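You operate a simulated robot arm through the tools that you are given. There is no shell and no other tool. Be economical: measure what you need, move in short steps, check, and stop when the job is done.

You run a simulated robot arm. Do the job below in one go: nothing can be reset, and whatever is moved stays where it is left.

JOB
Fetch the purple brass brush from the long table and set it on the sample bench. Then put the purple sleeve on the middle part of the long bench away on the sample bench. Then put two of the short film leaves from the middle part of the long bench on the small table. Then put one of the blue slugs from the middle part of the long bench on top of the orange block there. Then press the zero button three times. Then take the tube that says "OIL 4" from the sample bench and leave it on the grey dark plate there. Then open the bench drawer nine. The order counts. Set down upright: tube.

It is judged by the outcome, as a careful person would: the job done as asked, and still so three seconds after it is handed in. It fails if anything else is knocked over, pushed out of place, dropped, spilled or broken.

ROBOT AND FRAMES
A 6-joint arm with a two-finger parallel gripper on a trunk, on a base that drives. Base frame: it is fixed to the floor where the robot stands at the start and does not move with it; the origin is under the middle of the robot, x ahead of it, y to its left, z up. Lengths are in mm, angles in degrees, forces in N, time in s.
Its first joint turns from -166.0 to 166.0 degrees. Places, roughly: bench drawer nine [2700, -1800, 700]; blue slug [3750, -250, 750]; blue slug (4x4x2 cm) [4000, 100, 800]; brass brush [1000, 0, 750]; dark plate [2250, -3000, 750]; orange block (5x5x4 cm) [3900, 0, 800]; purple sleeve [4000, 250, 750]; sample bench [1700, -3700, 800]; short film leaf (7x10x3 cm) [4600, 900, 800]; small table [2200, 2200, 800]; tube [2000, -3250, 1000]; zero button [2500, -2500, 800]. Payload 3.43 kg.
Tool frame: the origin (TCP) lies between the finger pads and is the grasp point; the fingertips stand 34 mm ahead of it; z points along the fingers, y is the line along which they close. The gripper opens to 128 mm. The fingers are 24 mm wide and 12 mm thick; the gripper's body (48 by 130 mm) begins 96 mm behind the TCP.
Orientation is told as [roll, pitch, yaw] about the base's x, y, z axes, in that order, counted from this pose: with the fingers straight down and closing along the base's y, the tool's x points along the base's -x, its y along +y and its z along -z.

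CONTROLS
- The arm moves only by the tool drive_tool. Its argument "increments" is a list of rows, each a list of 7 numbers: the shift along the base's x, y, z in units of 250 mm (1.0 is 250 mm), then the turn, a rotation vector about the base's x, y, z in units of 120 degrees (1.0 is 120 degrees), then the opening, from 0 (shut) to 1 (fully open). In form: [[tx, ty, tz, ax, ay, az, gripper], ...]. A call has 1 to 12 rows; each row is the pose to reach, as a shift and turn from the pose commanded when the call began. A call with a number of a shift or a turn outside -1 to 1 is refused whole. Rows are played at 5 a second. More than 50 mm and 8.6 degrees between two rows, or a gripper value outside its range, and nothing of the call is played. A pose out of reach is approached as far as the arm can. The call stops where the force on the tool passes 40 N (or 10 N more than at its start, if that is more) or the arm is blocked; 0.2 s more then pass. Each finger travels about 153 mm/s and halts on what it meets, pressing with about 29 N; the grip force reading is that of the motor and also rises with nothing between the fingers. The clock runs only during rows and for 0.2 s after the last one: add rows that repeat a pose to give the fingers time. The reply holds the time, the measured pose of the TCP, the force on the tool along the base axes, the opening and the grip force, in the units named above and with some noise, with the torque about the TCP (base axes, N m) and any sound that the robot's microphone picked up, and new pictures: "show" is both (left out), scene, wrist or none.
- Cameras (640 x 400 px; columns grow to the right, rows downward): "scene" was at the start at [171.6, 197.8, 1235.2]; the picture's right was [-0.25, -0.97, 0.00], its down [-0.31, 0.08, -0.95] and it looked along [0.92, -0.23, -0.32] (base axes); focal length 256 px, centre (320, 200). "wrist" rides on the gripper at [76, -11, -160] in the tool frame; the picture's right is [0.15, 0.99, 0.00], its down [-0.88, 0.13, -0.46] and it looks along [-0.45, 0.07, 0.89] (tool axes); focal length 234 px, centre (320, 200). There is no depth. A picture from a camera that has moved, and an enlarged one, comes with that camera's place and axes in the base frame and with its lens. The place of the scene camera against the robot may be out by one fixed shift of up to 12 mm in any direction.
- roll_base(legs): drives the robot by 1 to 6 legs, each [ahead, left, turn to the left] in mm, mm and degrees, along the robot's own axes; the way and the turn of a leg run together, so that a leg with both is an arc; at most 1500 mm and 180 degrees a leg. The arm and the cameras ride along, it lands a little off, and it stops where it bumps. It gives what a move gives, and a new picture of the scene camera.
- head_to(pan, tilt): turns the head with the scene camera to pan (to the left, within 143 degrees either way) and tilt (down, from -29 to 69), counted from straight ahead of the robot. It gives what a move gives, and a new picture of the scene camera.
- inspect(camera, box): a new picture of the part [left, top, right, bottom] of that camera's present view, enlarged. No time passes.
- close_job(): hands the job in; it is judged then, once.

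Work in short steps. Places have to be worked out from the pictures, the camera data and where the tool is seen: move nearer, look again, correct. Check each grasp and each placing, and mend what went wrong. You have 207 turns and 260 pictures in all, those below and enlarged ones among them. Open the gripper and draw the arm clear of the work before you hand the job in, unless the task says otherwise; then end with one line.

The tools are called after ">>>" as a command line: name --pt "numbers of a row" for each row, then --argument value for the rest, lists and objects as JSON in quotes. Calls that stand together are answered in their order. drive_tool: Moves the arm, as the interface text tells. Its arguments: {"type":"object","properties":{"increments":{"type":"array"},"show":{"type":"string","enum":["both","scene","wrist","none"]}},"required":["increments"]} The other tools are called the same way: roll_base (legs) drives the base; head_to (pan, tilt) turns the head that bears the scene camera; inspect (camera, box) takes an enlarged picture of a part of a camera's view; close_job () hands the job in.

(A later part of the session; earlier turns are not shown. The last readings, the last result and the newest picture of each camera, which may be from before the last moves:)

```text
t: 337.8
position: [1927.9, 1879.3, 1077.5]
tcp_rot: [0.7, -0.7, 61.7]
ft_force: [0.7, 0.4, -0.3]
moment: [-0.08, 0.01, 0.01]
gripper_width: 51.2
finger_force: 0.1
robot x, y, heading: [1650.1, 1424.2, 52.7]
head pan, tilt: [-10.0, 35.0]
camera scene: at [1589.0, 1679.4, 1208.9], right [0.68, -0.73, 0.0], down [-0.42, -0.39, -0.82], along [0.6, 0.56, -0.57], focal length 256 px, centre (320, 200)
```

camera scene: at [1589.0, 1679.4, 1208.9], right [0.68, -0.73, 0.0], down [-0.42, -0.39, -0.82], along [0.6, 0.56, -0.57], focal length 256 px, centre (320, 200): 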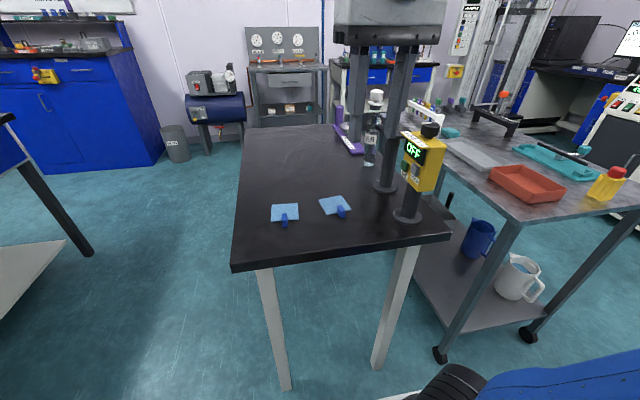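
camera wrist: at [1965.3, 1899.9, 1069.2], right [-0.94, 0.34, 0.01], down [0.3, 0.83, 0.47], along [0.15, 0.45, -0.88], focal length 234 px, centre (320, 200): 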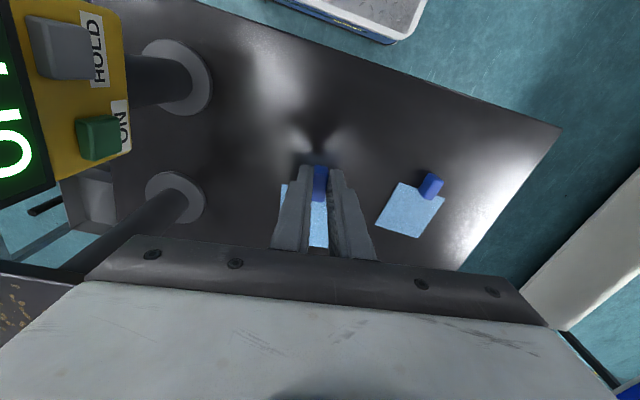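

Both leaves are on the small table. Next the slug: raise, then drive to the right side of the stool facing the bench.

>>> drive_tool --pt "0 0 0.15 0 0 0 0.4" --pt "0 0 0.3 0 0 0 0.4" --show "none"

>>> roll_base --legs '[[0, 0, 2.2], [0, -1400, 0], [0, 0, -90], [0, -350, 0], [400, 0, 0]]'

>>> head_to --pan 20 --tilt 35

```text
t: 338.4
position: [1926.4, 1880.6, 1151.5]
tcp_rot: [0.7, -0.8, 61.7]
ft_force: [0.5, 0.2, -0.1]
moment: [0.03, -0.01, 0.02]
gripper_width: 51.1
finger_force: 0.0
robot x, y, heading: [1648.1, 1421.8, 52.7]
head pan, tilt: [-10.0, 35.0]
```

```text
t: 353.6
position: [3379.7, -151.4, 1152.4]
tcp_rot: [0.8, -0.8, -26.6]
ft_force: [-0.3, -0.7, 0.7]
moment: [-0.01, -0.02, 0.04]
gripper_width: 51.1
finger_force: 0.0
robot x, y, heading: [2913.5, 113.4, -35.3]
head pan, tilt: [-10.0, 35.0]
camera scene: at [3166.8, 182.2, 1208.9], right [-0.71, -0.7, 0.0], down [-0.4, 0.41, -0.82], along [0.57, -0.58, -0.57], focal length 256 px, centre (320, 200)
```

scene: 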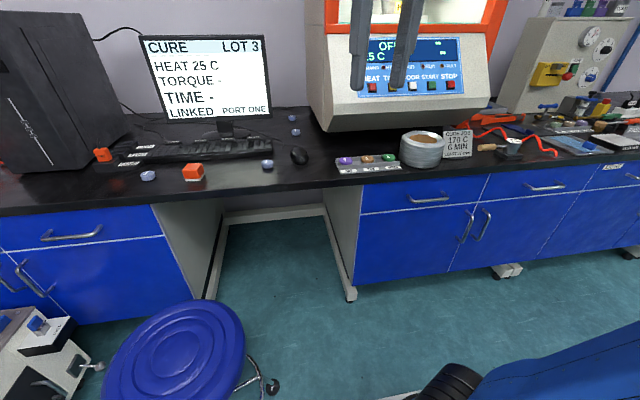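

```text
t: 354.5
position: [3378.8, -151.7, 1153.2]
tcp_rot: [0.7, -0.8, -26.5]
ft_force: [0.3, -0.1, 0.4]
moment: [-0.03, -0.01, -0.02]
gripper_width: 51.4
finger_force: 0.1
robot x, y, heading: [2916.6, 111.2, -35.6]
head pan, tilt: [20.0, 35.0]
camera scene: at [3189.9, 221.4, 1208.9], right [-0.27, -0.96, 0.0], down [-0.55, 0.15, -0.82], along [0.79, -0.22, -0.57], focal length 256 px, centre (320, 200)
```

scene: 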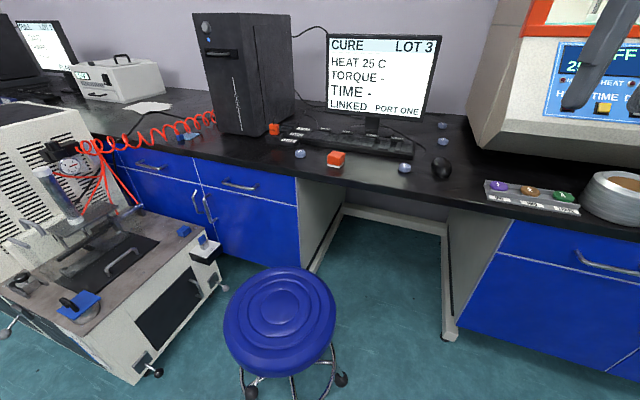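

Move ahead 180 mm; then bring the tool toward the slug near (3845, -255).

>>> roll_base --legs '[[180, 0, 0]]'

>>> drive_tool --pt "0.18 0.02 -0.08 0 0 0 0.5" --pt "0.36 0.03 -0.16 0 0 0 0.5" --pt "0.54 0.03 -0.24 0 0 0 0.5" --pt "0.72 0.02 -0.32 0 0 0 0.5" --show "wrist"

```text
t: 356.0
position: [3524.2, -254.4, 1152.3]
tcp_rot: [0.7, -0.8, -26.7]
ft_force: [-0.7, -1.1, 0.4]
moment: [0.04, -0.02, 0.01]
gripper_width: 51.2
finger_force: 0.0
robot x, y, heading: [3053.6, 7.8, -35.5]
head pan, tilt: [20.0, 35.0]
camera scene: at [3334.0, 118.5, 1208.9], right [-0.27, -0.96, 0.0], down [-0.55, 0.15, -0.82], along [0.79, -0.22, -0.57], focal length 256 px, centre (320, 200)
```

scene: 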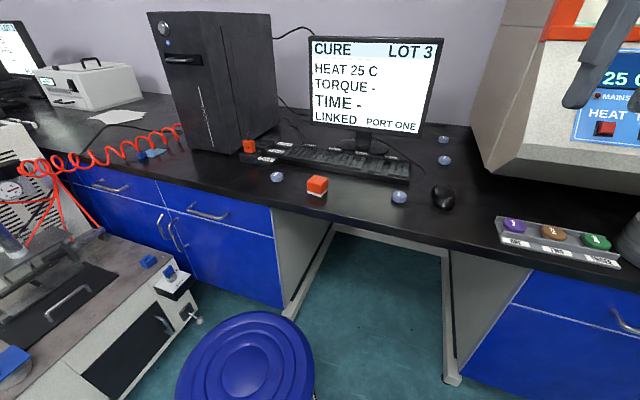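

```text
t: 357.0
position: [3700.1, -250.5, 1075.3]
tcp_rot: [0.8, -0.8, -26.6]
ft_force: [-1.3, 0.8, 0.9]
moment: [-0.02, -0.05, 0.01]
gripper_width: 64.0
finger_force: 0.0
robot x, y, heading: [3057.9, 10.5, -35.6]
head pan, tilt: [20.0, 35.0]
camera wrist: at [3624.8, -225.8, 1233.8], right [0.31, 0.95, 0.01], down [0.84, -0.28, 0.47], along [0.45, -0.14, -0.88], focal length 234 px, centre (320, 200)
```

wrist: 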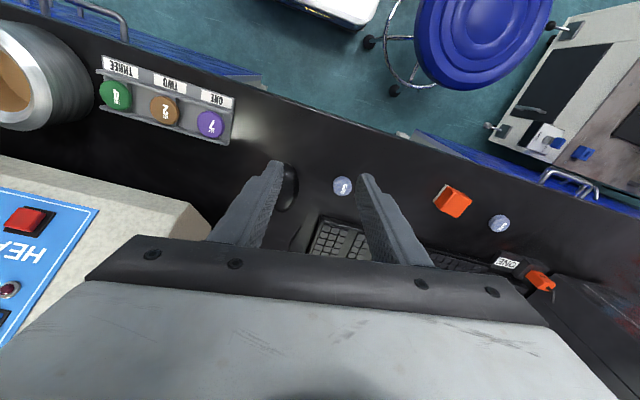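

Slug at ≈(3823, −240). Move above it at z≈920.

>>> drive_tool --pt "0.16 0.01 -0.1 0 0 0 0.5" --pt "0.32 0.03 -0.2 0 0 0 0.5" --pt "0.48 0.04 -0.3 0 0 0 0.5" --pt "0.48 0.04 -0.48 0 0 0 0.5" --pt "0.48 0.04 -0.62 0 0 0 0.5" --show "wrist"

```text
t: 358.2
position: [3823.6, -239.1, 917.7]
tcp_rot: [0.7, -0.8, -26.6]
ft_force: [0.2, -0.1, 0.4]
moment: [0.0, -0.03, -0.02]
gripper_width: 63.9
finger_force: 0.0
robot x, y, heading: [3054.7, 10.7, -35.5]
head pan, tilt: [20.0, 35.0]
camera wrist: at [3749.5, -214.8, 1075.2], right [0.31, 0.95, 0.01], down [0.84, -0.28, 0.47], along [0.45, -0.14, -0.88], focal length 234 px, centre (320, 200)
```

wrist: 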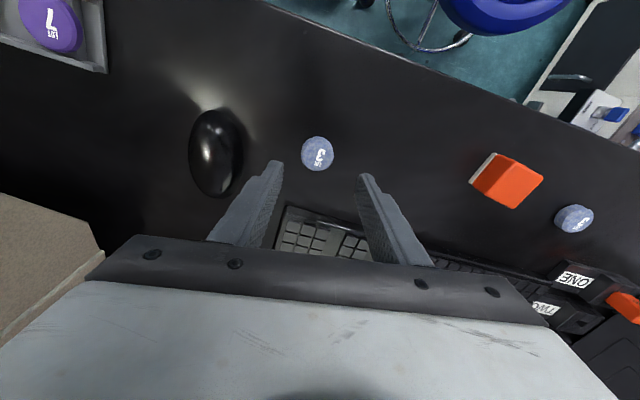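

Aligned. Descend to z≈841 and grip.

>>> drive_tool --pt "0 0.002 -0.16 0 0 0 0.5" --pt "0 0.002 -0.305 0 0 0 0.5" --pt "0 0.002 -0.305 0 0 0 0.35" --pt "0 0.002 -0.305 0 0 0 0.15" --pt "0 0.002 -0.305 0 0 0 0.15" --show "wrist"

```text
t: 359.4
position: [3823.1, -238.9, 841.3]
tcp_rot: [0.7, -0.8, -26.7]
ft_force: [0.0, -0.4, -0.8]
moment: [-0.01, 0.03, 0.0]
gripper_width: 35.3
finger_force: 29.3
robot x, y, heading: [3053.4, 7.8, -35.5]
head pan, tilt: [20.0, 35.0]
camera wrist: at [3748.1, -215.0, 999.3], right [0.31, 0.95, 0.01], down [0.84, -0.28, 0.47], along [0.45, -0.14, -0.88], focal length 234 px, centre (320, 200)
```

wrist: 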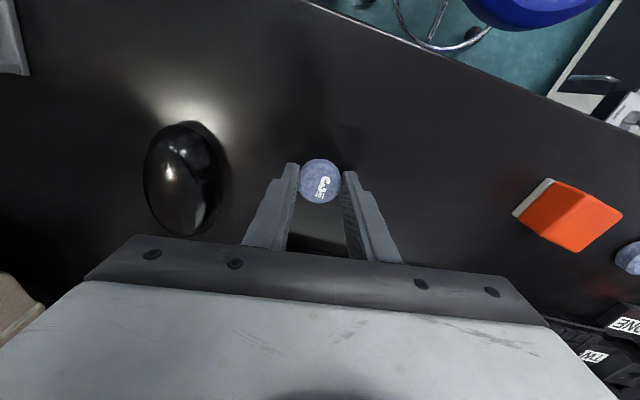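

Gripped. Lift and move to above the orange block.

>>> drive_tool --pt "0 0 0.16 0 0 0 0.15" --pt "0 0 0.32 0 0 0 0.15" --pt "0 0 0.5 0 0 0 0.15" --pt "0.06 0.15 0.52 0 0 0 0.15" --pt "0.12 0.3 0.52 0 0 0 0.15" --pt "0.18 0.45 0.52 0 0 0 0.15" --pt "0.22 0.6 0.52 0 0 0 0.15" --show "wrist"

```text
t: 361.0
position: [3876.9, -87.7, 973.3]
tcp_rot: [0.7, -0.8, -26.7]
ft_force: [-0.7, 0.0, -0.5]
moment: [-0.03, -0.04, 0.04]
gripper_width: 35.3
finger_force: 28.7
robot x, y, heading: [3058.7, 6.4, -35.5]
head pan, tilt: [20.0, 35.0]
camera wrist: at [3802.4, -64.5, 1131.0], right [0.31, 0.95, 0.01], down [0.84, -0.28, 0.47], along [0.45, -0.14, -0.88], focal length 234 px, centre (320, 200)
```

wrist: 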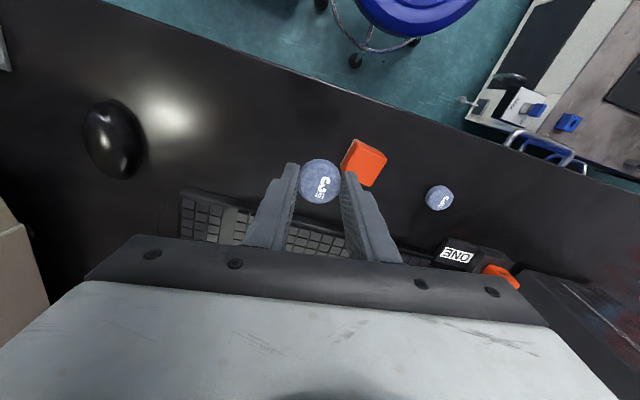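

Block top ≈(3915, −40). Move over it and lower part way to check in the scene camera.

>>> drive_tool --pt "0.075 0.09 0 0 0 0 0.15" --pt "0.15 0.188 -0.02 0 0 0 0.15" --pt "0.15 0.188 -0.18 0 0 0 0.15"

>>> inspect --camera "scene" --box '[260, 130, 380, 220]'

```text
t: 361.8
position: [3915.4, -41.2, 926.7]
tcp_rot: [0.8, -0.8, -26.6]
ft_force: [0.0, -0.2, -0.3]
moment: [-0.02, -0.02, -0.01]
gripper_width: 35.5
finger_force: 29.2
robot x, y, heading: [3057.3, 10.7, -35.6]
head pan, tilt: [20.0, 35.0]
camera scene: at [3334.0, 118.6, 1208.9], right [-0.27, -0.96, 0.0], down [-0.55, 0.15, -0.82], along [0.79, -0.22, -0.57], focal length 256 px, centre (320, 200)
camera wrist: at [3840.4, -17.3, 1084.5], right [0.31, 0.95, 0.01], down [0.84, -0.28, 0.47], along [0.45, -0.14, -0.88], focal length 234 px, centre (320, 200)
```

scene: 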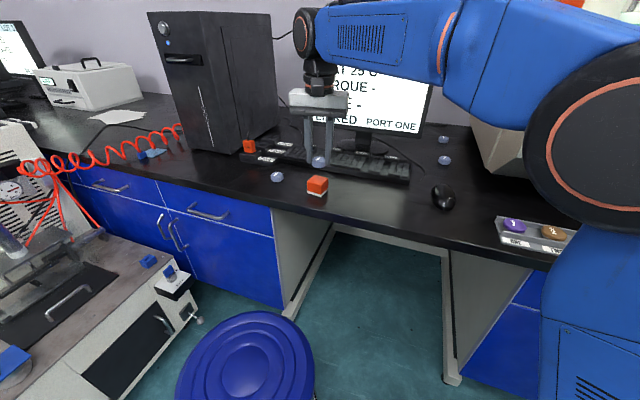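
wrist: 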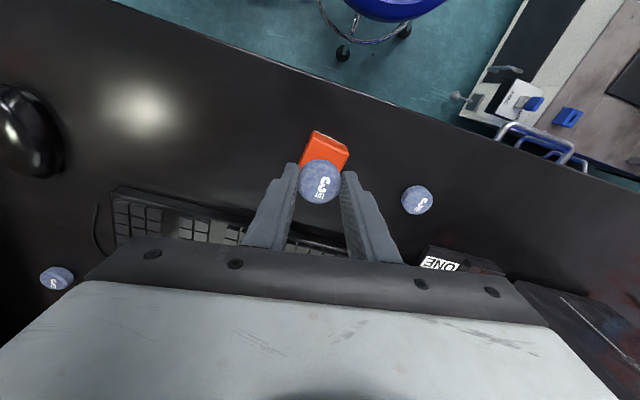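

```text
4.44 times, centred on (320, 175) of scene
camera zoom: at [3334.0, 118.6, 1208.9], right [-0.27, -0.96, 0.0], down [-0.55, 0.15, -0.82], along [0.79, -0.22, -0.57], focal length 1138 px, centre (320, 311)
```

zoom: 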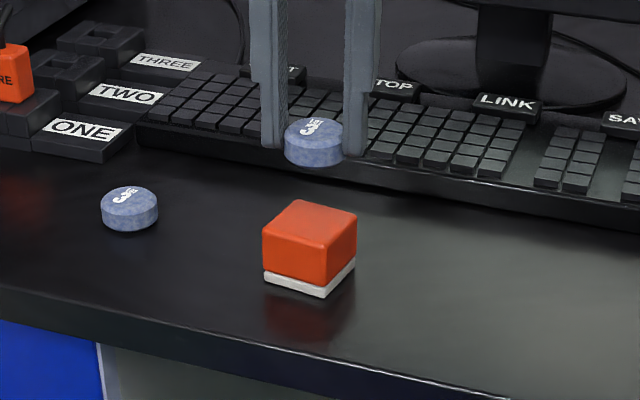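

Both cameras agree the block centre is ~(3915.5, −37). Shift 4 mm and lower to contact.

>>> drive_tool --pt "0.001 0.016 -0.08 0 0 0 0.15" --pt "0.001 0.016 -0.15 0 0 0 0.15" --pt "0.001 0.016 -0.162 0 0 0 0.15" --pt "0.001 0.016 -0.17 0 0 0 0.15" --pt "0.001 0.016 -0.178 0 0 0 0.15" --pt "0.001 0.016 -0.186 0 0 0 0.15" --show "none"

>>> inspect --camera "scene" --box '[260, 130, 380, 220]'

```text
t: 363.2
position: [3916.0, -36.9, 879.7]
tcp_rot: [0.8, -1.0, -26.5]
ft_force: [-1.0, -1.6, 6.8]
moment: [-0.13, 0.07, 0.0]
gripper_width: 35.7
finger_force: 28.5
robot x, y, heading: [3057.4, 8.0, -35.6]
head pan, tilt: [20.0, 35.0]
```

```text
4.44 times, centred on (320, 175) of scene
camera zoom: at [3333.9, 118.5, 1209.0], right [-0.27, -0.96, 0.0], down [-0.55, 0.15, -0.82], along [0.79, -0.22, -0.57], focal length 1138 px, centre (320, 311)
```

zoom: 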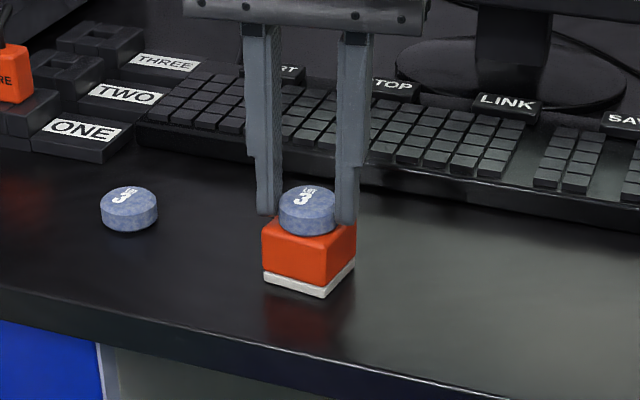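

Slug is centered on the block and in contact. Release and lift.

>>> drive_tool --pt "0 0 0.002 0 0 0 0.22" --pt "0 0 0.002 0 0 0 0.32" --pt "0 0 0.002 0 0 0 0.42" --pt "0 0 0.002 0 0 0 0.42" --pt "0 0 0.08 0 0 0 0.42" --pt "0 0 0.24 0 0 0 0.42" --pt "0 0 0.42 0 0 0 0.42" --pt "0 0 0.6 0 0 0 0.42" --pt "0 0 0.78 0 0 0 0.42" --show "wrist"

>>> inspect --camera "scene" --box '[260, 130, 380, 220]'

```text
t: 365.2
position: [3916.1, -39.3, 1074.6]
tcp_rot: [0.7, -0.8, -26.6]
ft_force: [-0.3, 0.7, 0.6]
moment: [-0.01, 0.0, 0.02]
gripper_width: 53.8
finger_force: 0.0
robot x, y, heading: [3054.2, 10.0, -35.6]
head pan, tilt: [20.0, 35.0]
camera wrist: at [3841.0, -15.9, 1233.2], right [0.31, 0.95, 0.01], down [0.84, -0.28, 0.47], along [0.45, -0.14, -0.88], focal length 234 px, centre (320, 200)
```

wrist: 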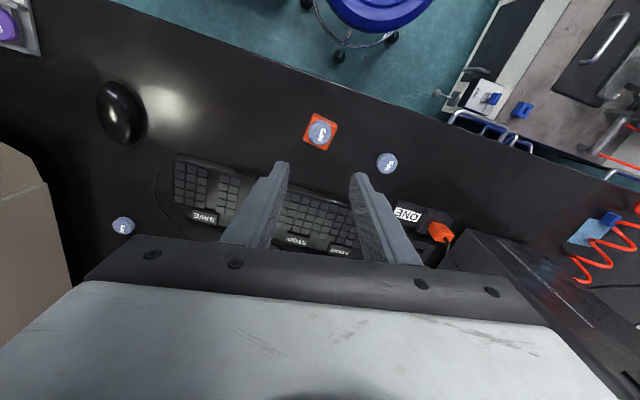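

```text
4.44 times, centred on (320, 175) of scene
camera zoom: at [3334.1, 118.5, 1208.9], right [-0.27, -0.96, 0.0], down [-0.55, 0.15, -0.82], along [0.79, -0.22, -0.57], focal length 1138 px, centre (320, 311)
```

zoom: 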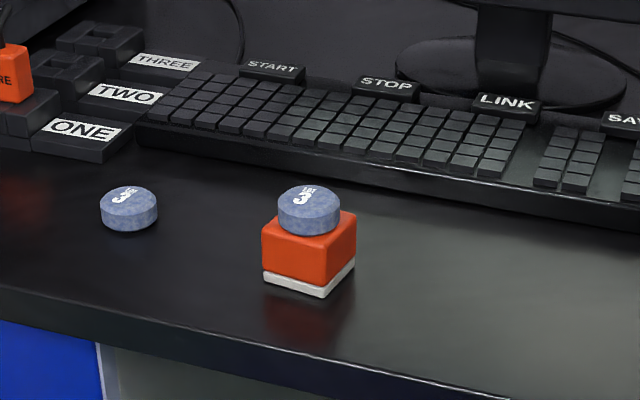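

Slug is on the block. Now the zero button at about (2500, −2500). Retract and drive right along the bench.

>>> drive_tool --pt "-0.17 -0.06 0 0 0 0 0.42" --pt "-0.34 -0.12 0 0 0 0 0.42" --pt "-0.51 -0.18 0 0 0 0 0.42" --pt "-0.68 -0.24 0.05 0 0 0 0.42" --pt "-0.85 -0.3 0.1 0 0 0 0.42" --show "none"

>>> roll_base --legs '[[-250, 0, 0], [0, -1200, 0], [0, -1100, 0]]'

>>> head_to --pan -10 --tilt 25

```text
t: 366.4
position: [3703.3, -113.3, 1098.3]
tcp_rot: [0.7, -0.8, -26.5]
ft_force: [1.1, -0.9, 1.5]
moment: [-0.01, 0.13, -0.04]
gripper_width: 53.7
finger_force: 0.1
robot x, y, heading: [3050.1, 11.9, -35.6]
head pan, tilt: [20.0, 35.0]
```

```text
t: 378.9
position: [2184.4, -1788.9, 1100.3]
tcp_rot: [0.7, -0.9, -25.9]
ft_force: [0.9, 1.1, 0.1]
moment: [0.01, 0.01, 0.02]
gripper_width: 53.7
finger_force: 0.0
robot x, y, heading: [1535.6, -1674.4, -35.0]
head pan, tilt: [20.0, 35.0]
camera scene: at [1813.0, -1561.1, 1208.9], right [-0.26, -0.97, 0.0], down [-0.55, 0.15, -0.82], along [0.79, -0.21, -0.57], focal length 256 px, centre (320, 200)
```

scene: 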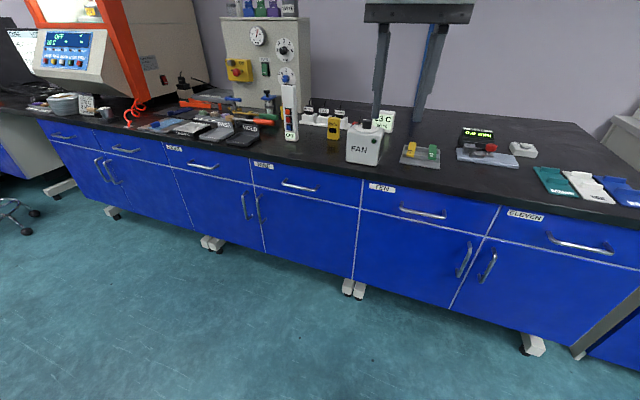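

```text
t: 379.9
position: [2184.1, -1789.2, 1099.0]
tcp_rot: [0.7, -0.9, -26.0]
ft_force: [0.7, 0.6, -0.3]
moment: [-0.02, 0.03, 0.0]
gripper_width: 53.8
finger_force: 0.1
robot x, y, heading: [1538.4, -1675.3, -34.8]
head pan, tilt: [-10.0, 25.0]
camera scene: at [1793.2, -1603.4, 1224.7], right [-0.7, -0.71, 0.0], down [-0.3, 0.3, -0.91], along [0.64, -0.64, -0.42], focal length 256 px, centre (320, 200)
```

scene: 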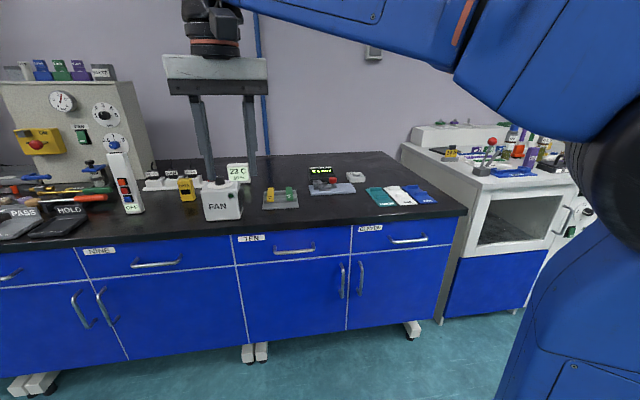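

Zoom in on the region around (350,180) to find the zero button.

>>> inspect --camera "scene" --box '[230, 150, 450, 260]'

>>> inspect --camera "scene" --box '[0, 80, 250, 260]'

```text
2.91 times, centred on (340, 205) of scene
camera zoom: at [1793.2, -1603.4, 1224.7], right [-0.7, -0.71, 0.0], down [-0.3, 0.3, -0.91], along [0.64, -0.64, -0.42], focal length 745 px, centre (262, 186)
```

zoom: 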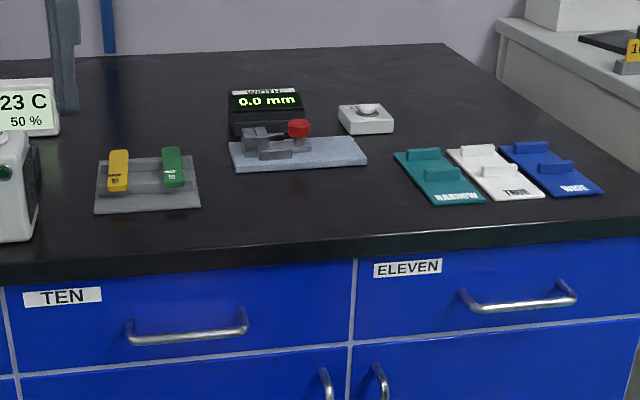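

```text
2.22 times, centred on (125, 170) of scene
camera zoom: at [1793.2, -1603.4, 1224.7], right [-0.7, -0.71, 0.0], down [-0.3, 0.3, -0.91], along [0.64, -0.64, -0.42], focal length 569 px, centre (753, 267)
```

zoom: 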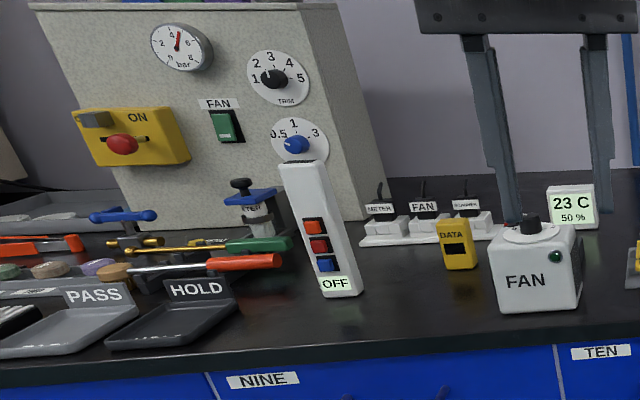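

The white box next to the "0.0 mm" display has the button, at ≈(2485, −2533). Drive closer.

>>> roll_base --legs '[[350, -110, -0.5]]'

>>> drive_tool --pt "0.1 -0.16 -0.02 0 0 0 0.2" --pt "0.2 -0.32 -0.04 0 0 0 0" --pt "0.26 -0.48 -0.06 0 0 0 0"

```text
t: 382.2
position: [2406.5, -2083.1, 1098.7]
tcp_rot: [0.7, -0.8, -26.0]
ft_force: [-0.4, -0.7, 0.4]
moment: [-0.02, 0.01, -0.01]
gripper_width: 53.8
finger_force: 0.1
robot x, y, heading: [1757.9, -1966.1, -34.9]
head pan, tilt: [-10.0, 25.0]
camera scene: at [2016.1, -1896.7, 1224.7], right [-0.71, -0.71, 0.0], down [-0.3, 0.3, -0.91], along [0.64, -0.64, -0.42], focal length 256 px, centre (320, 200)
```

scene: 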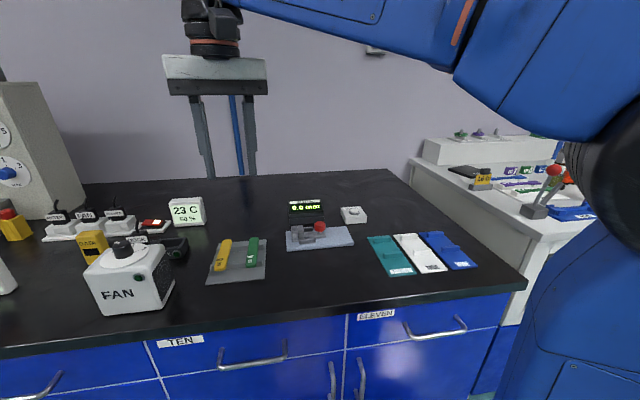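

```text
t: 383.1
position: [2471.1, -2202.5, 1083.3]
tcp_rot: [0.7, -0.8, -25.9]
ft_force: [0.1, -0.4, -0.5]
moment: [-0.02, -0.03, 0.02]
gripper_width: 0.2
finger_force: 29.5
robot x, y, heading: [1754.8, -1967.2, -35.2]
head pan, tilt: [-10.0, 25.0]
camera scene: at [2015.8, -1896.4, 1224.7], right [-0.71, -0.71, 0.0], down [-0.3, 0.3, -0.91], along [0.64, -0.64, -0.42], focal length 256 px, centre (320, 200)
camera wrist: at [2396.1, -2180.1, 1242.5], right [0.3, 0.95, 0.01], down [0.84, -0.27, 0.47], along [0.45, -0.13, -0.88], focal length 234 px, centre (320, 200)
```

scene: 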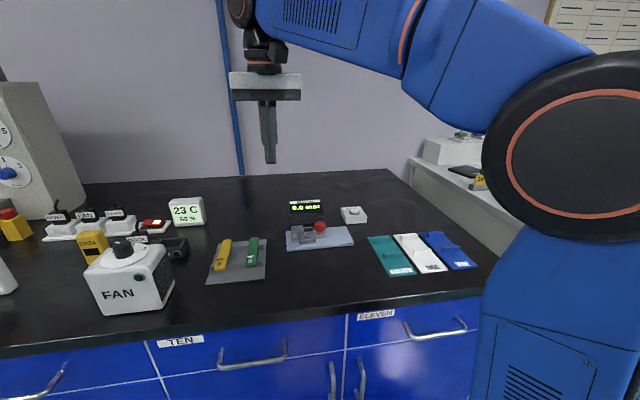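
wrist: 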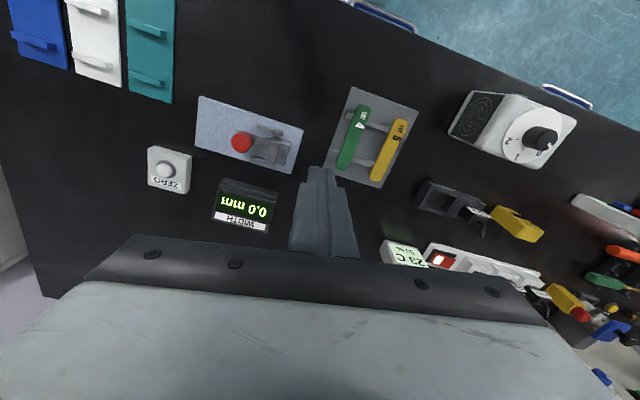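

ZERO button seen at ≈(2453, −2484). Move above it with closed fingers.

>>> drive_tool --pt "-0.01 -0.18 0 0 0 0 0" --pt "-0.02 -0.36 0 0 0 0 0" --pt "-0.04 -0.54 -0.04 0 0 0 0" --pt "-0.05 -0.72 -0.1 0 0 0 0" --pt "-0.06 -0.9 -0.16 0 0 0 0" --show "none"

>>> drive_tool --pt "0 -0.12 -0.12 0 0 0 0" --pt "0 -0.22 -0.28 0 0 0 0" --pt "0 -0.22 -0.4 0 0 0 0" --show "wrist"

```text
t: 384.2
position: [2456.5, -2428.9, 1045.7]
tcp_rot: [0.6, -0.8, -26.0]
ft_force: [-0.6, -0.2, 0.8]
moment: [-0.04, -0.01, 0.0]
gripper_width: 0.0
finger_force: 28.7
robot x, y, heading: [1757.8, -1964.5, -34.9]
head pan, tilt: [-10.0, 25.0]
```

```text
t: 385.1
position: [2458.5, -2481.0, 946.8]
tcp_rot: [0.8, -1.0, -26.0]
ft_force: [-0.2, 0.3, 0.0]
moment: [-0.02, 0.0, -0.02]
gripper_width: 0.0
finger_force: 29.1
robot x, y, heading: [1758.6, -1968.2, -35.1]
head pan, tilt: [-10.0, 25.0]
camera wrist: at [2381.9, -2458.1, 1104.7], right [0.3, 0.95, 0.01], down [0.84, -0.27, 0.47], along [0.45, -0.13, -0.88], focal length 234 px, centre (320, 200)
```

wrist: 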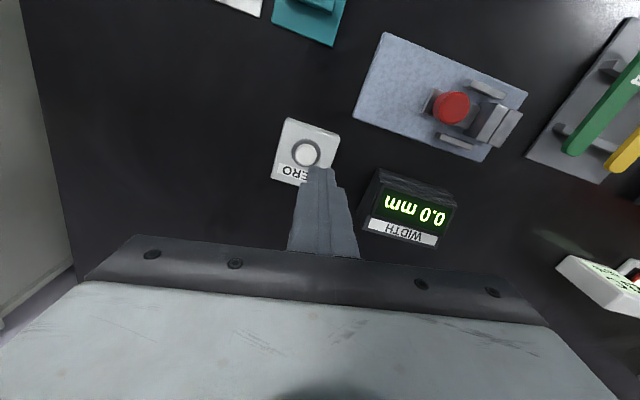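

Offset ~15 mm left. Correct and lower to z≈885.

>>> drive_tool --pt "-0.018 -0.05 -0.08 0 0 0 0" --pt "-0.018 -0.05 -0.24 0 0 0 0" --show "wrist"

```text
t: 385.6
position: [2451.0, -2495.1, 885.1]
tcp_rot: [0.7, -0.9, -26.0]
ft_force: [0.9, 0.1, -0.1]
moment: [-0.01, -0.01, -0.01]
gripper_width: 0.0
finger_force: 28.7
robot x, y, heading: [1757.1, -1965.5, -34.7]
head pan, tilt: [-10.0, 25.0]
camera wrist: at [2375.6, -2472.0, 1043.9], right [0.3, 0.95, 0.01], down [0.84, -0.27, 0.47], along [0.45, -0.13, -0.88], focal length 234 px, centre (320, 200)
```

wrist: 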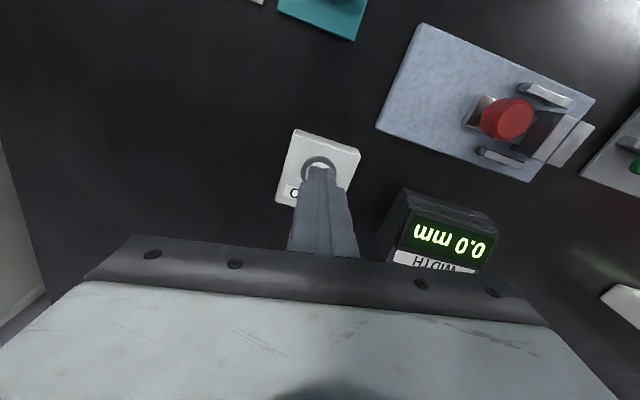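

Aligned. Approach in small steps.

>>> drive_tool --pt "0 0 -0.02 0 0 0 0" --pt "0 0 -0.036 0 0 0 0" --pt "0 0 -0.048 0 0 0 0" --pt "0 0 -0.056 0 0 0 0" --show "none"

```text
t: 386.6
position: [2451.3, -2495.1, 870.6]
tcp_rot: [0.7, -0.8, -26.1]
ft_force: [0.2, 0.6, 0.4]
moment: [-0.03, 0.01, -0.01]
gripper_width: 0.0
finger_force: 29.2
robot x, y, heading: [1753.8, -1965.7, -34.9]
head pan, tilt: [-10.0, 25.0]
```

>>> drive_tool --pt "0 0 -0.01 0 0 0 0" --pt "0 0 -0.02 0 0 0 0" --pt "0 0 -0.028 0 0 0 0" --pt "0 0 -0.036 0 0 0 0" --show "none"

```text
t: 387.6
position: [2452.0, -2494.5, 862.7]
tcp_rot: [0.6, -0.9, -26.0]
ft_force: [7.6, -6.7, 17.4]
moment: [-0.24, -0.24, 0.01]
gripper_width: 0.4
finger_force: 29.0
robot x, y, heading: [1755.4, -1968.0, -35.1]
head pan, tilt: [-10.0, 25.0]
heard: click
```

Click heard: first press. Raise fully, then press again.

>>> drive_tool --pt "0 0 0.04 0 0 0 0" --pt "0 0 0.064 0 0 0 0" --pt "0 0 0.064 0 0 0 0" --show "wrist"

```text
t: 388.4
position: [2450.8, -2493.7, 877.5]
tcp_rot: [0.7, -0.8, -25.9]
ft_force: [0.1, -0.5, 0.1]
moment: [0.01, 0.01, -0.03]
gripper_width: 0.0
finger_force: 29.0
robot x, y, heading: [1756.9, -1969.8, -35.0]
head pan, tilt: [-10.0, 25.0]
camera wrist: at [2375.6, -2471.3, 1036.5], right [0.3, 0.95, 0.01], down [0.84, -0.27, 0.47], along [0.45, -0.13, -0.88], focal length 234 px, centre (320, 200)
```

wrist: 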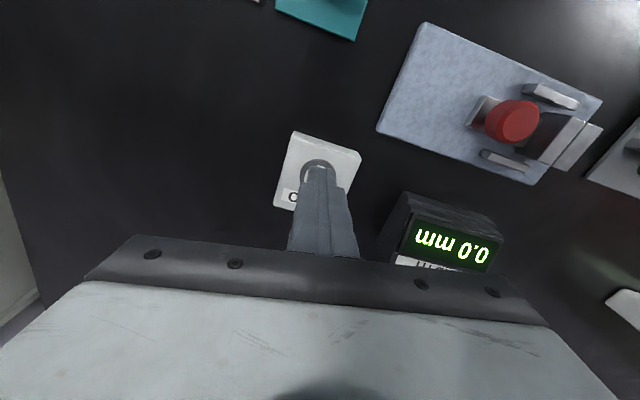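

Second press.

>>> drive_tool --pt "0 -0.004 -0.03 0 0 0 0" --pt "0 -0.004 -0.044 0 0 0 0" --pt "0 -0.004 -0.054 0 0 0 0" --pt "0 -0.004 -0.064 0 0 0 0" --show "none"

>>> drive_tool --pt "0 0 0.04 0 0 0 0" --pt "0 0 0.064 0 0 0 0" --pt "0 0 0.064 0 0 0 0" --show "none"

```text
t: 389.4
position: [2451.8, -2496.0, 863.7]
tcp_rot: [0.7, -0.9, -26.0]
ft_force: [-6.2, 2.1, 17.6]
moment: [0.1, 0.26, 0.0]
gripper_width: 0.0
finger_force: 29.1
robot x, y, heading: [1755.5, -1966.5, -34.8]
head pan, tilt: [-10.0, 25.0]
heard: click
```

```text
t: 390.2
position: [2452.5, -2496.0, 877.1]
tcp_rot: [0.6, -0.8, -26.0]
ft_force: [0.1, 0.2, 0.2]
moment: [0.02, 0.01, 0.01]
gripper_width: 0.0
finger_force: 28.8
robot x, y, heading: [1757.9, -1966.6, -35.2]
head pan, tilt: [-10.0, 25.0]
```

Third press.

>>> drive_tool --pt "0 0 -0.03 0 0 0 0" --pt "0 0 -0.044 0 0 0 0" --pt "0 0 -0.054 0 0 0 0" --pt "0 0 -0.064 0 0 0 0" --show "none"

>>> drive_tool --pt "0 0 0.06 0 0 0 0" --pt "0 0 0.2 0 0 0 0" --pt "0 0 0.4 0 0 0 0" --pt "0 0 0.6 0 0 0 0" --pt "0 0 0.8 0 0 0 0" --show "both"

```text
t: 391.2
position: [2451.4, -2495.1, 863.5]
tcp_rot: [0.7, -0.9, -26.1]
ft_force: [5.0, -4.9, 21.5]
moment: [-0.16, -0.09, 0.0]
gripper_width: 0.0
finger_force: 29.1
robot x, y, heading: [1760.2, -1967.7, -34.9]
head pan, tilt: [-10.0, 25.0]
heard: click
```

```text
t: 392.4
position: [2451.4, -2495.3, 1061.4]
tcp_rot: [0.6, -0.8, -26.0]
ft_force: [-1.1, 0.5, 1.0]
moment: [0.0, -0.04, 0.02]
gripper_width: 0.2
finger_force: 28.7
robot x, y, heading: [1757.6, -1962.1, -34.9]
head pan, tilt: [-10.0, 25.0]
camera scene: at [2016.1, -1896.8, 1224.7], right [-0.71, -0.71, 0.0], down [-0.3, 0.3, -0.91], along [0.64, -0.64, -0.42], focal length 256 px, centre (320, 200)
camera wrist: at [2377.0, -2471.4, 1219.7], right [0.3, 0.95, 0.01], down [0.84, -0.27, 0.47], along [0.45, -0.13, -0.88], focal length 234 px, centre (320, 200)
```

scene: 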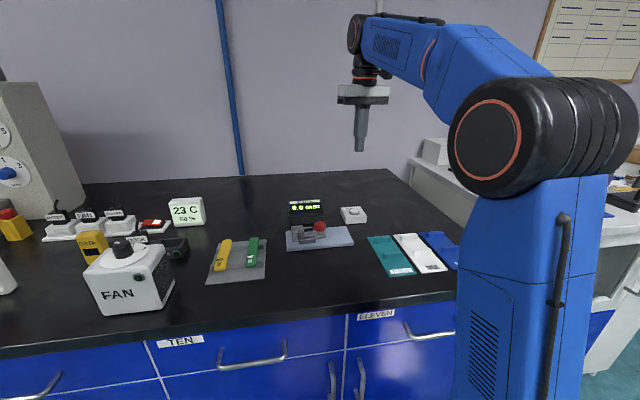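
wrist: 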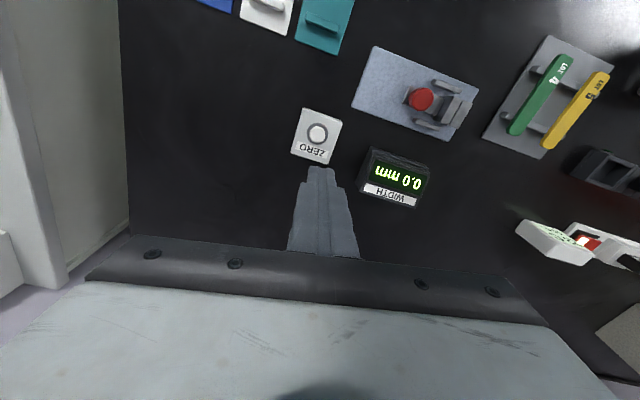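

Three clicks registered. Now to the tube: back off, slide right along the sample bench, look.

>>> roll_base --legs '[[-330, 0, 0], [0, -720, 0]]'

>>> head_to --pan 0 --tilt 30

>>> inspect --camera "scene" --box '[160, 100, 480, 300]'

```text
t: 398.2
position: [1777.8, -2885.0, 1060.5]
tcp_rot: [0.7, -0.7, -25.4]
ft_force: [-0.5, 0.3, 0.6]
moment: [0.01, 0.01, 0.04]
gripper_width: 0.0
finger_force: 28.7
robot x, y, heading: [1076.2, -2367.6, -34.2]
head pan, tilt: [-10.0, 25.0]
camera scene: at [1334.6, -2292.7, 1224.7], right [-0.7, -0.72, 0.0], down [-0.3, 0.3, -0.91], along [0.65, -0.63, -0.42], focal length 256 px, centre (320, 200)
```

scene: 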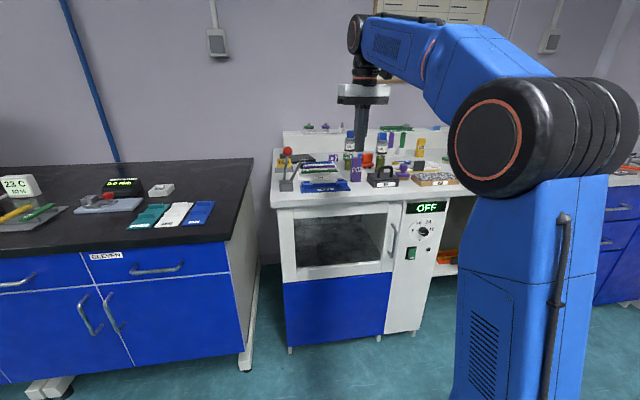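

```text
t: 398.9
position: [1777.9, -2884.6, 1060.3]
tcp_rot: [0.7, -0.7, -25.2]
ft_force: [-0.9, -0.5, 0.1]
moment: [-0.02, 0.02, -0.03]
gripper_width: 0.0
finger_force: 28.7
robot x, y, heading: [1080.7, -2365.8, -34.5]
head pan, tilt: [0.0, 30.0]
camera scene: at [1343.4, -2279.4, 1216.7], right [-0.56, -0.83, 0.0], down [-0.41, 0.28, -0.87], along [0.72, -0.49, -0.5], focal length 256 px, centre (320, 200)
```

scene: 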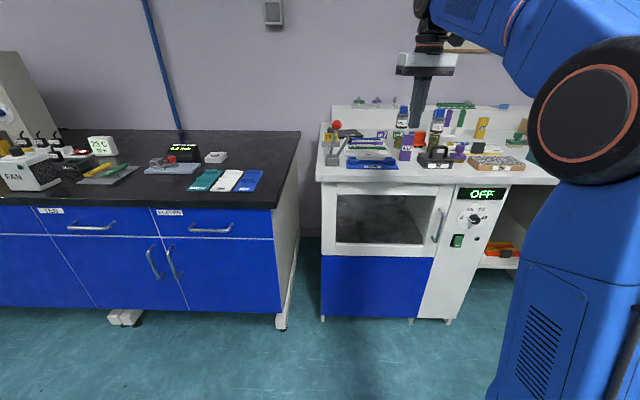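

```text
2.00 times, centred on (320, 200) of scene
camera zoom: at [1343.4, -2279.4, 1216.7], right [-0.56, -0.83, 0.0], down [-0.41, 0.28, -0.87], along [0.72, -0.49, -0.5], focal length 512 px, centre (320, 200)
```

zoom: 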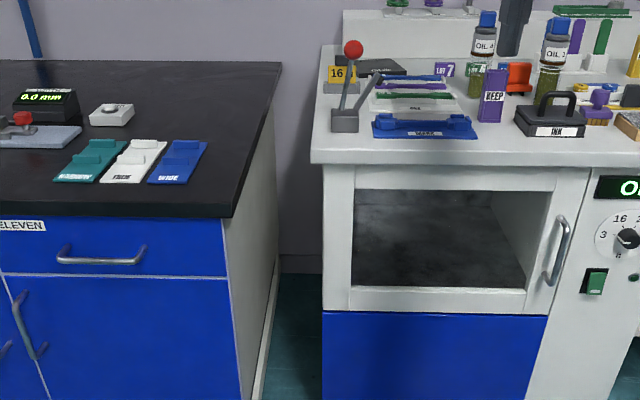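

OIL 4's cap reaches ~z 1020. Raise the tool to ~1155 before approaching.

>>> drive_tool --pt "-0.1 0.07 0.12 0 0 0 0.2" --pt "-0.2 0.14 0.24 0 0 0 0.4" --pt "-0.3 0.21 0.38 0 0 0 0.5" --show "none"

>>> roll_base --legs '[[370, 0, -1]]'

>>> inspect --camera "wrist" --box '[0, 0, 640, 400]'

>>> inspect --camera "scene" --box '[240, 100, 560, 300]'

```text
t: 399.7
position: [1704.4, -2833.3, 1156.4]
tcp_rot: [0.8, -0.7, -25.2]
ft_force: [0.3, -0.6, 0.3]
moment: [0.05, 0.09, 0.01]
gripper_width: 64.0
finger_force: 0.0
robot x, y, heading: [1081.3, -2362.8, -34.4]
head pan, tilt: [0.0, 30.0]
```

```text
t: 402.0
position: [1995.6, -3056.1, 1157.5]
tcp_rot: [0.7, -0.8, -26.5]
ft_force: [-0.2, -0.5, 0.7]
moment: [-0.03, 0.01, 0.02]
gripper_width: 64.0
finger_force: 0.1
robot x, y, heading: [1378.0, -2580.0, -35.4]
head pan, tilt: [0.0, 30.0]
camera scene: at [1646.4, -2494.6, 1216.7], right [-0.58, -0.81, 0.0], down [-0.41, 0.29, -0.87], along [0.71, -0.5, -0.5], focal length 256 px, centre (320, 200)
```

scene: 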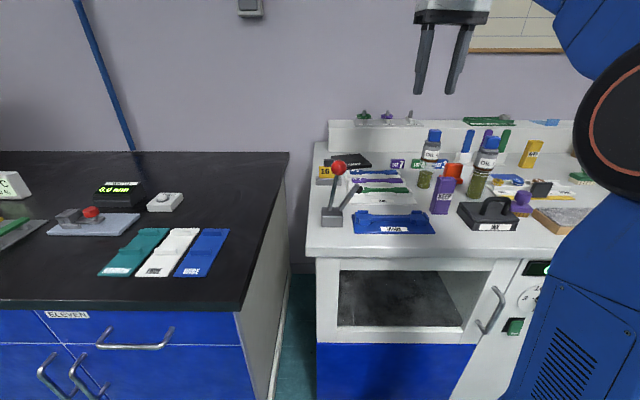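

```text
1.00 times, centred on (320, 200) of wrist
camera zoom: at [1922.0, -3031.7, 1316.2], right [0.31, 0.95, 0.01], down [0.84, -0.28, 0.47], along [0.45, -0.14, -0.88], focal length 234 px, centre (320, 200)
```

zoom: 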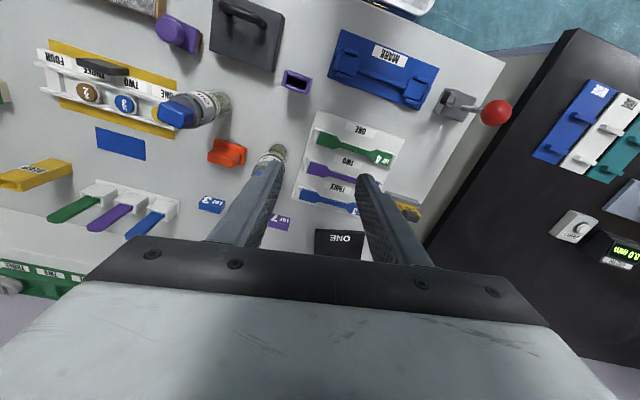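

```text
2.00 times, centred on (400, 200) of scene
camera zoom: at [1646.4, -2494.6, 1216.7], right [-0.58, -0.81, 0.0], down [-0.41, 0.29, -0.87], along [0.71, -0.5, -0.5], focal length 512 px, centre (160, 200)
```

zoom: 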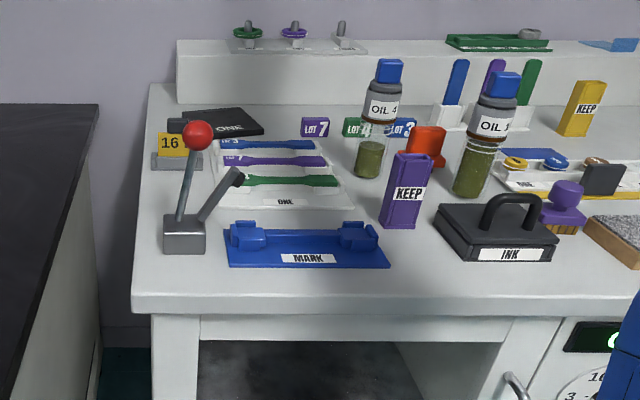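

Target: OIL 4 at ≈(2040, −3170), top z≈1023; dark plate "ONE" behind-left. Move the tool so that OIL 4 sits between the fingers in view.

>>> drive_tool --pt "-0.05 -0.15 0 0 0 0 0.6" --pt "-0.1 -0.32 0 0 0 0 0.7" --show "wrist"

```text
t: 402.6
position: [1973.1, -3132.9, 1157.6]
tcp_rot: [0.7, -0.8, -26.4]
ft_force: [0.6, 0.5, -0.9]
moment: [-0.03, -0.03, 0.0]
gripper_width: 89.7
finger_force: 0.0
robot x, y, heading: [1378.0, -2578.2, -35.6]
head pan, tilt: [0.0, 30.0]
camera wrist: at [1897.9, -3110.3, 1315.8], right [0.31, 0.95, 0.01], down [0.84, -0.28, 0.47], along [0.45, -0.14, -0.88], focal length 234 px, centre (320, 200)
```

wrist: 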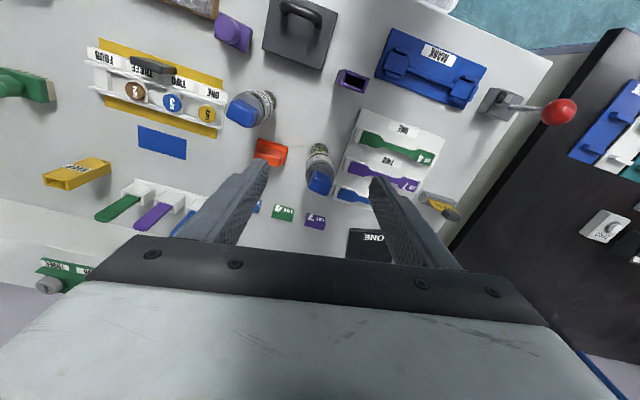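

OIL 4 is at ≈(2020, −3147), cap top ≈1027. Move above it and check.

>>> drive_tool --pt "0.1 -0.03 0 0 0 0 0.66" --pt "0.19 -0.057 -0.1 0 0 0 0.66" --pt "0.19 -0.057 -0.2 0 0 0 0.66"

>>> inspect --camera "scene" --box '[340, 60, 520, 230]'

```text
t: 403.4
position: [2019.9, -3151.5, 1108.2]
tcp_rot: [0.7, -0.7, -26.4]
ft_force: [0.2, 0.2, -0.5]
moment: [-0.05, 0.0, 0.02]
gripper_width: 84.4
finger_force: 0.1
robot x, y, heading: [1379.8, -2576.1, -35.3]
head pan, tilt: [0.0, 30.0]
camera scene: at [1646.4, -2494.6, 1216.7], right [-0.58, -0.81, 0.0], down [-0.41, 0.29, -0.87], along [0.71, -0.5, -0.5], focal length 256 px, centre (320, 200)
camera wrist: at [1944.7, -3127.6, 1266.3], right [0.31, 0.95, 0.01], down [0.84, -0.28, 0.47], along [0.45, -0.14, -0.88], focal length 234 px, centre (320, 200)
```

scene: 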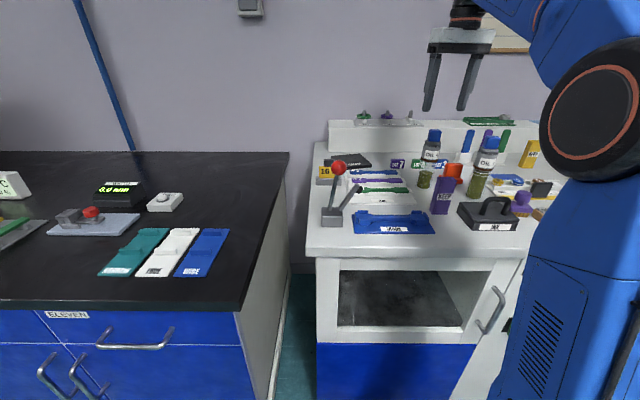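
wrist: 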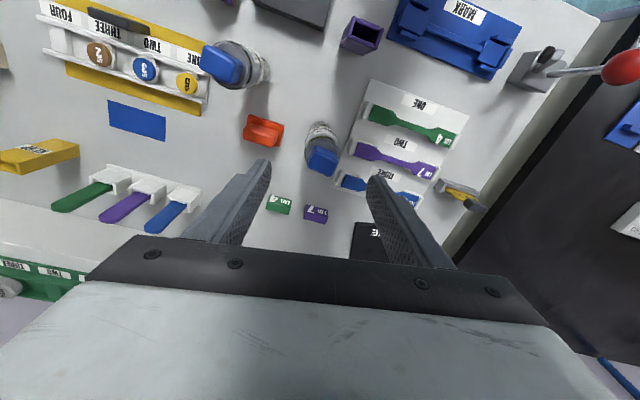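

```text
2.35 times, centred on (430, 145) of scene
camera zoom: at [1646.4, -2494.6, 1216.7], right [-0.58, -0.81, 0.0], down [-0.41, 0.29, -0.87], along [0.71, -0.5, -0.5], focal length 602 px, centre (61, 329)
```

zoom: 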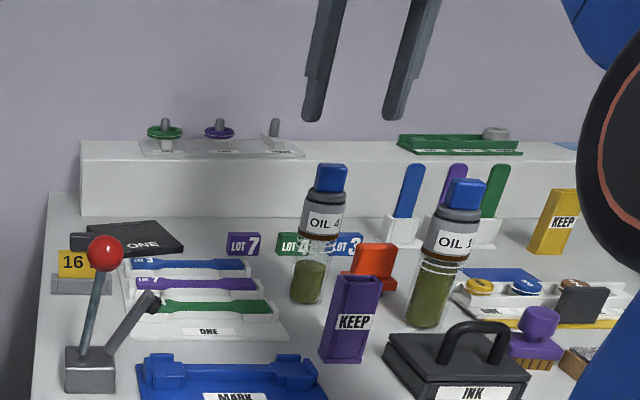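

Aligned (both cap and base project as expected). Descend to z≈975 and grip.

>>> drive_tool --pt "0.002 0.008 -0.16 0 0 0 0.66" --pt "0.002 0.008 -0.32 0 0 0 0.66" --pt "0.002 0.008 -0.46 0 0 0 0.66" --pt "0.002 0.008 -0.53 0 0 0 0.66" --pt "0.002 0.008 -0.53 0 0 0 0.45" --pt "0.002 0.008 -0.53 0 0 0 0.2" --pt "0.002 0.008 -0.53 0 0 0 0.2" --show "wrist"

>>> inspect --camera "scene" --box '[340, 60, 520, 230]'

```text
t: 405.0
position: [2021.2, -3148.2, 975.7]
tcp_rot: [0.7, -0.8, -26.6]
ft_force: [1.0, -0.9, 0.2]
moment: [-0.04, 0.04, 0.01]
gripper_width: 43.0
finger_force: 28.7
robot x, y, heading: [1376.3, -2576.0, -35.3]
head pan, tilt: [0.0, 30.0]
camera wrist: at [1945.2, -3124.0, 1133.3], right [0.31, 0.95, 0.01], down [0.84, -0.28, 0.47], along [0.45, -0.14, -0.88], focal length 234 px, centre (320, 200)
```

wrist: 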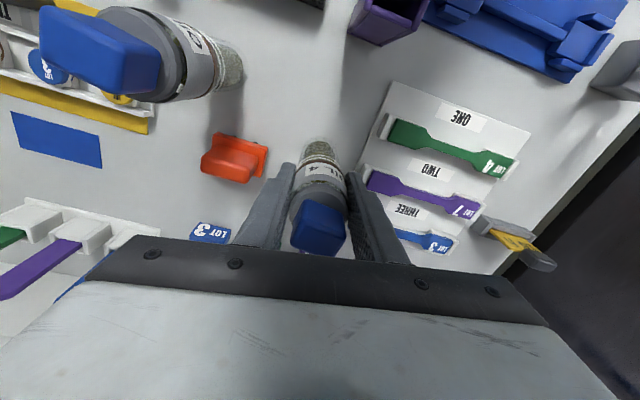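

```text
2.35 times, centred on (430, 145) of scene
camera zoom: at [1646.4, -2494.6, 1216.7], right [-0.58, -0.81, 0.0], down [-0.41, 0.29, -0.87], along [0.71, -0.5, -0.5], focal length 602 px, centre (61, 329)
```

zoom: 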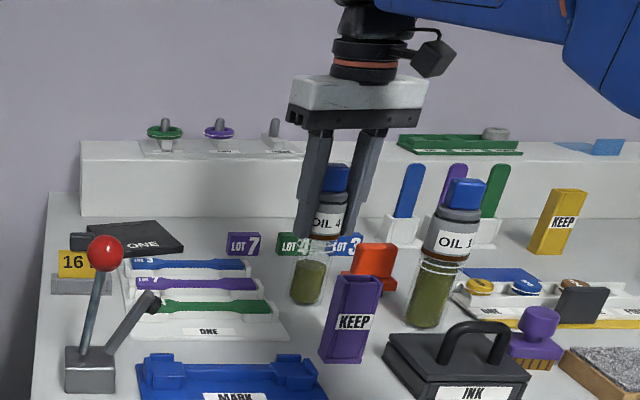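

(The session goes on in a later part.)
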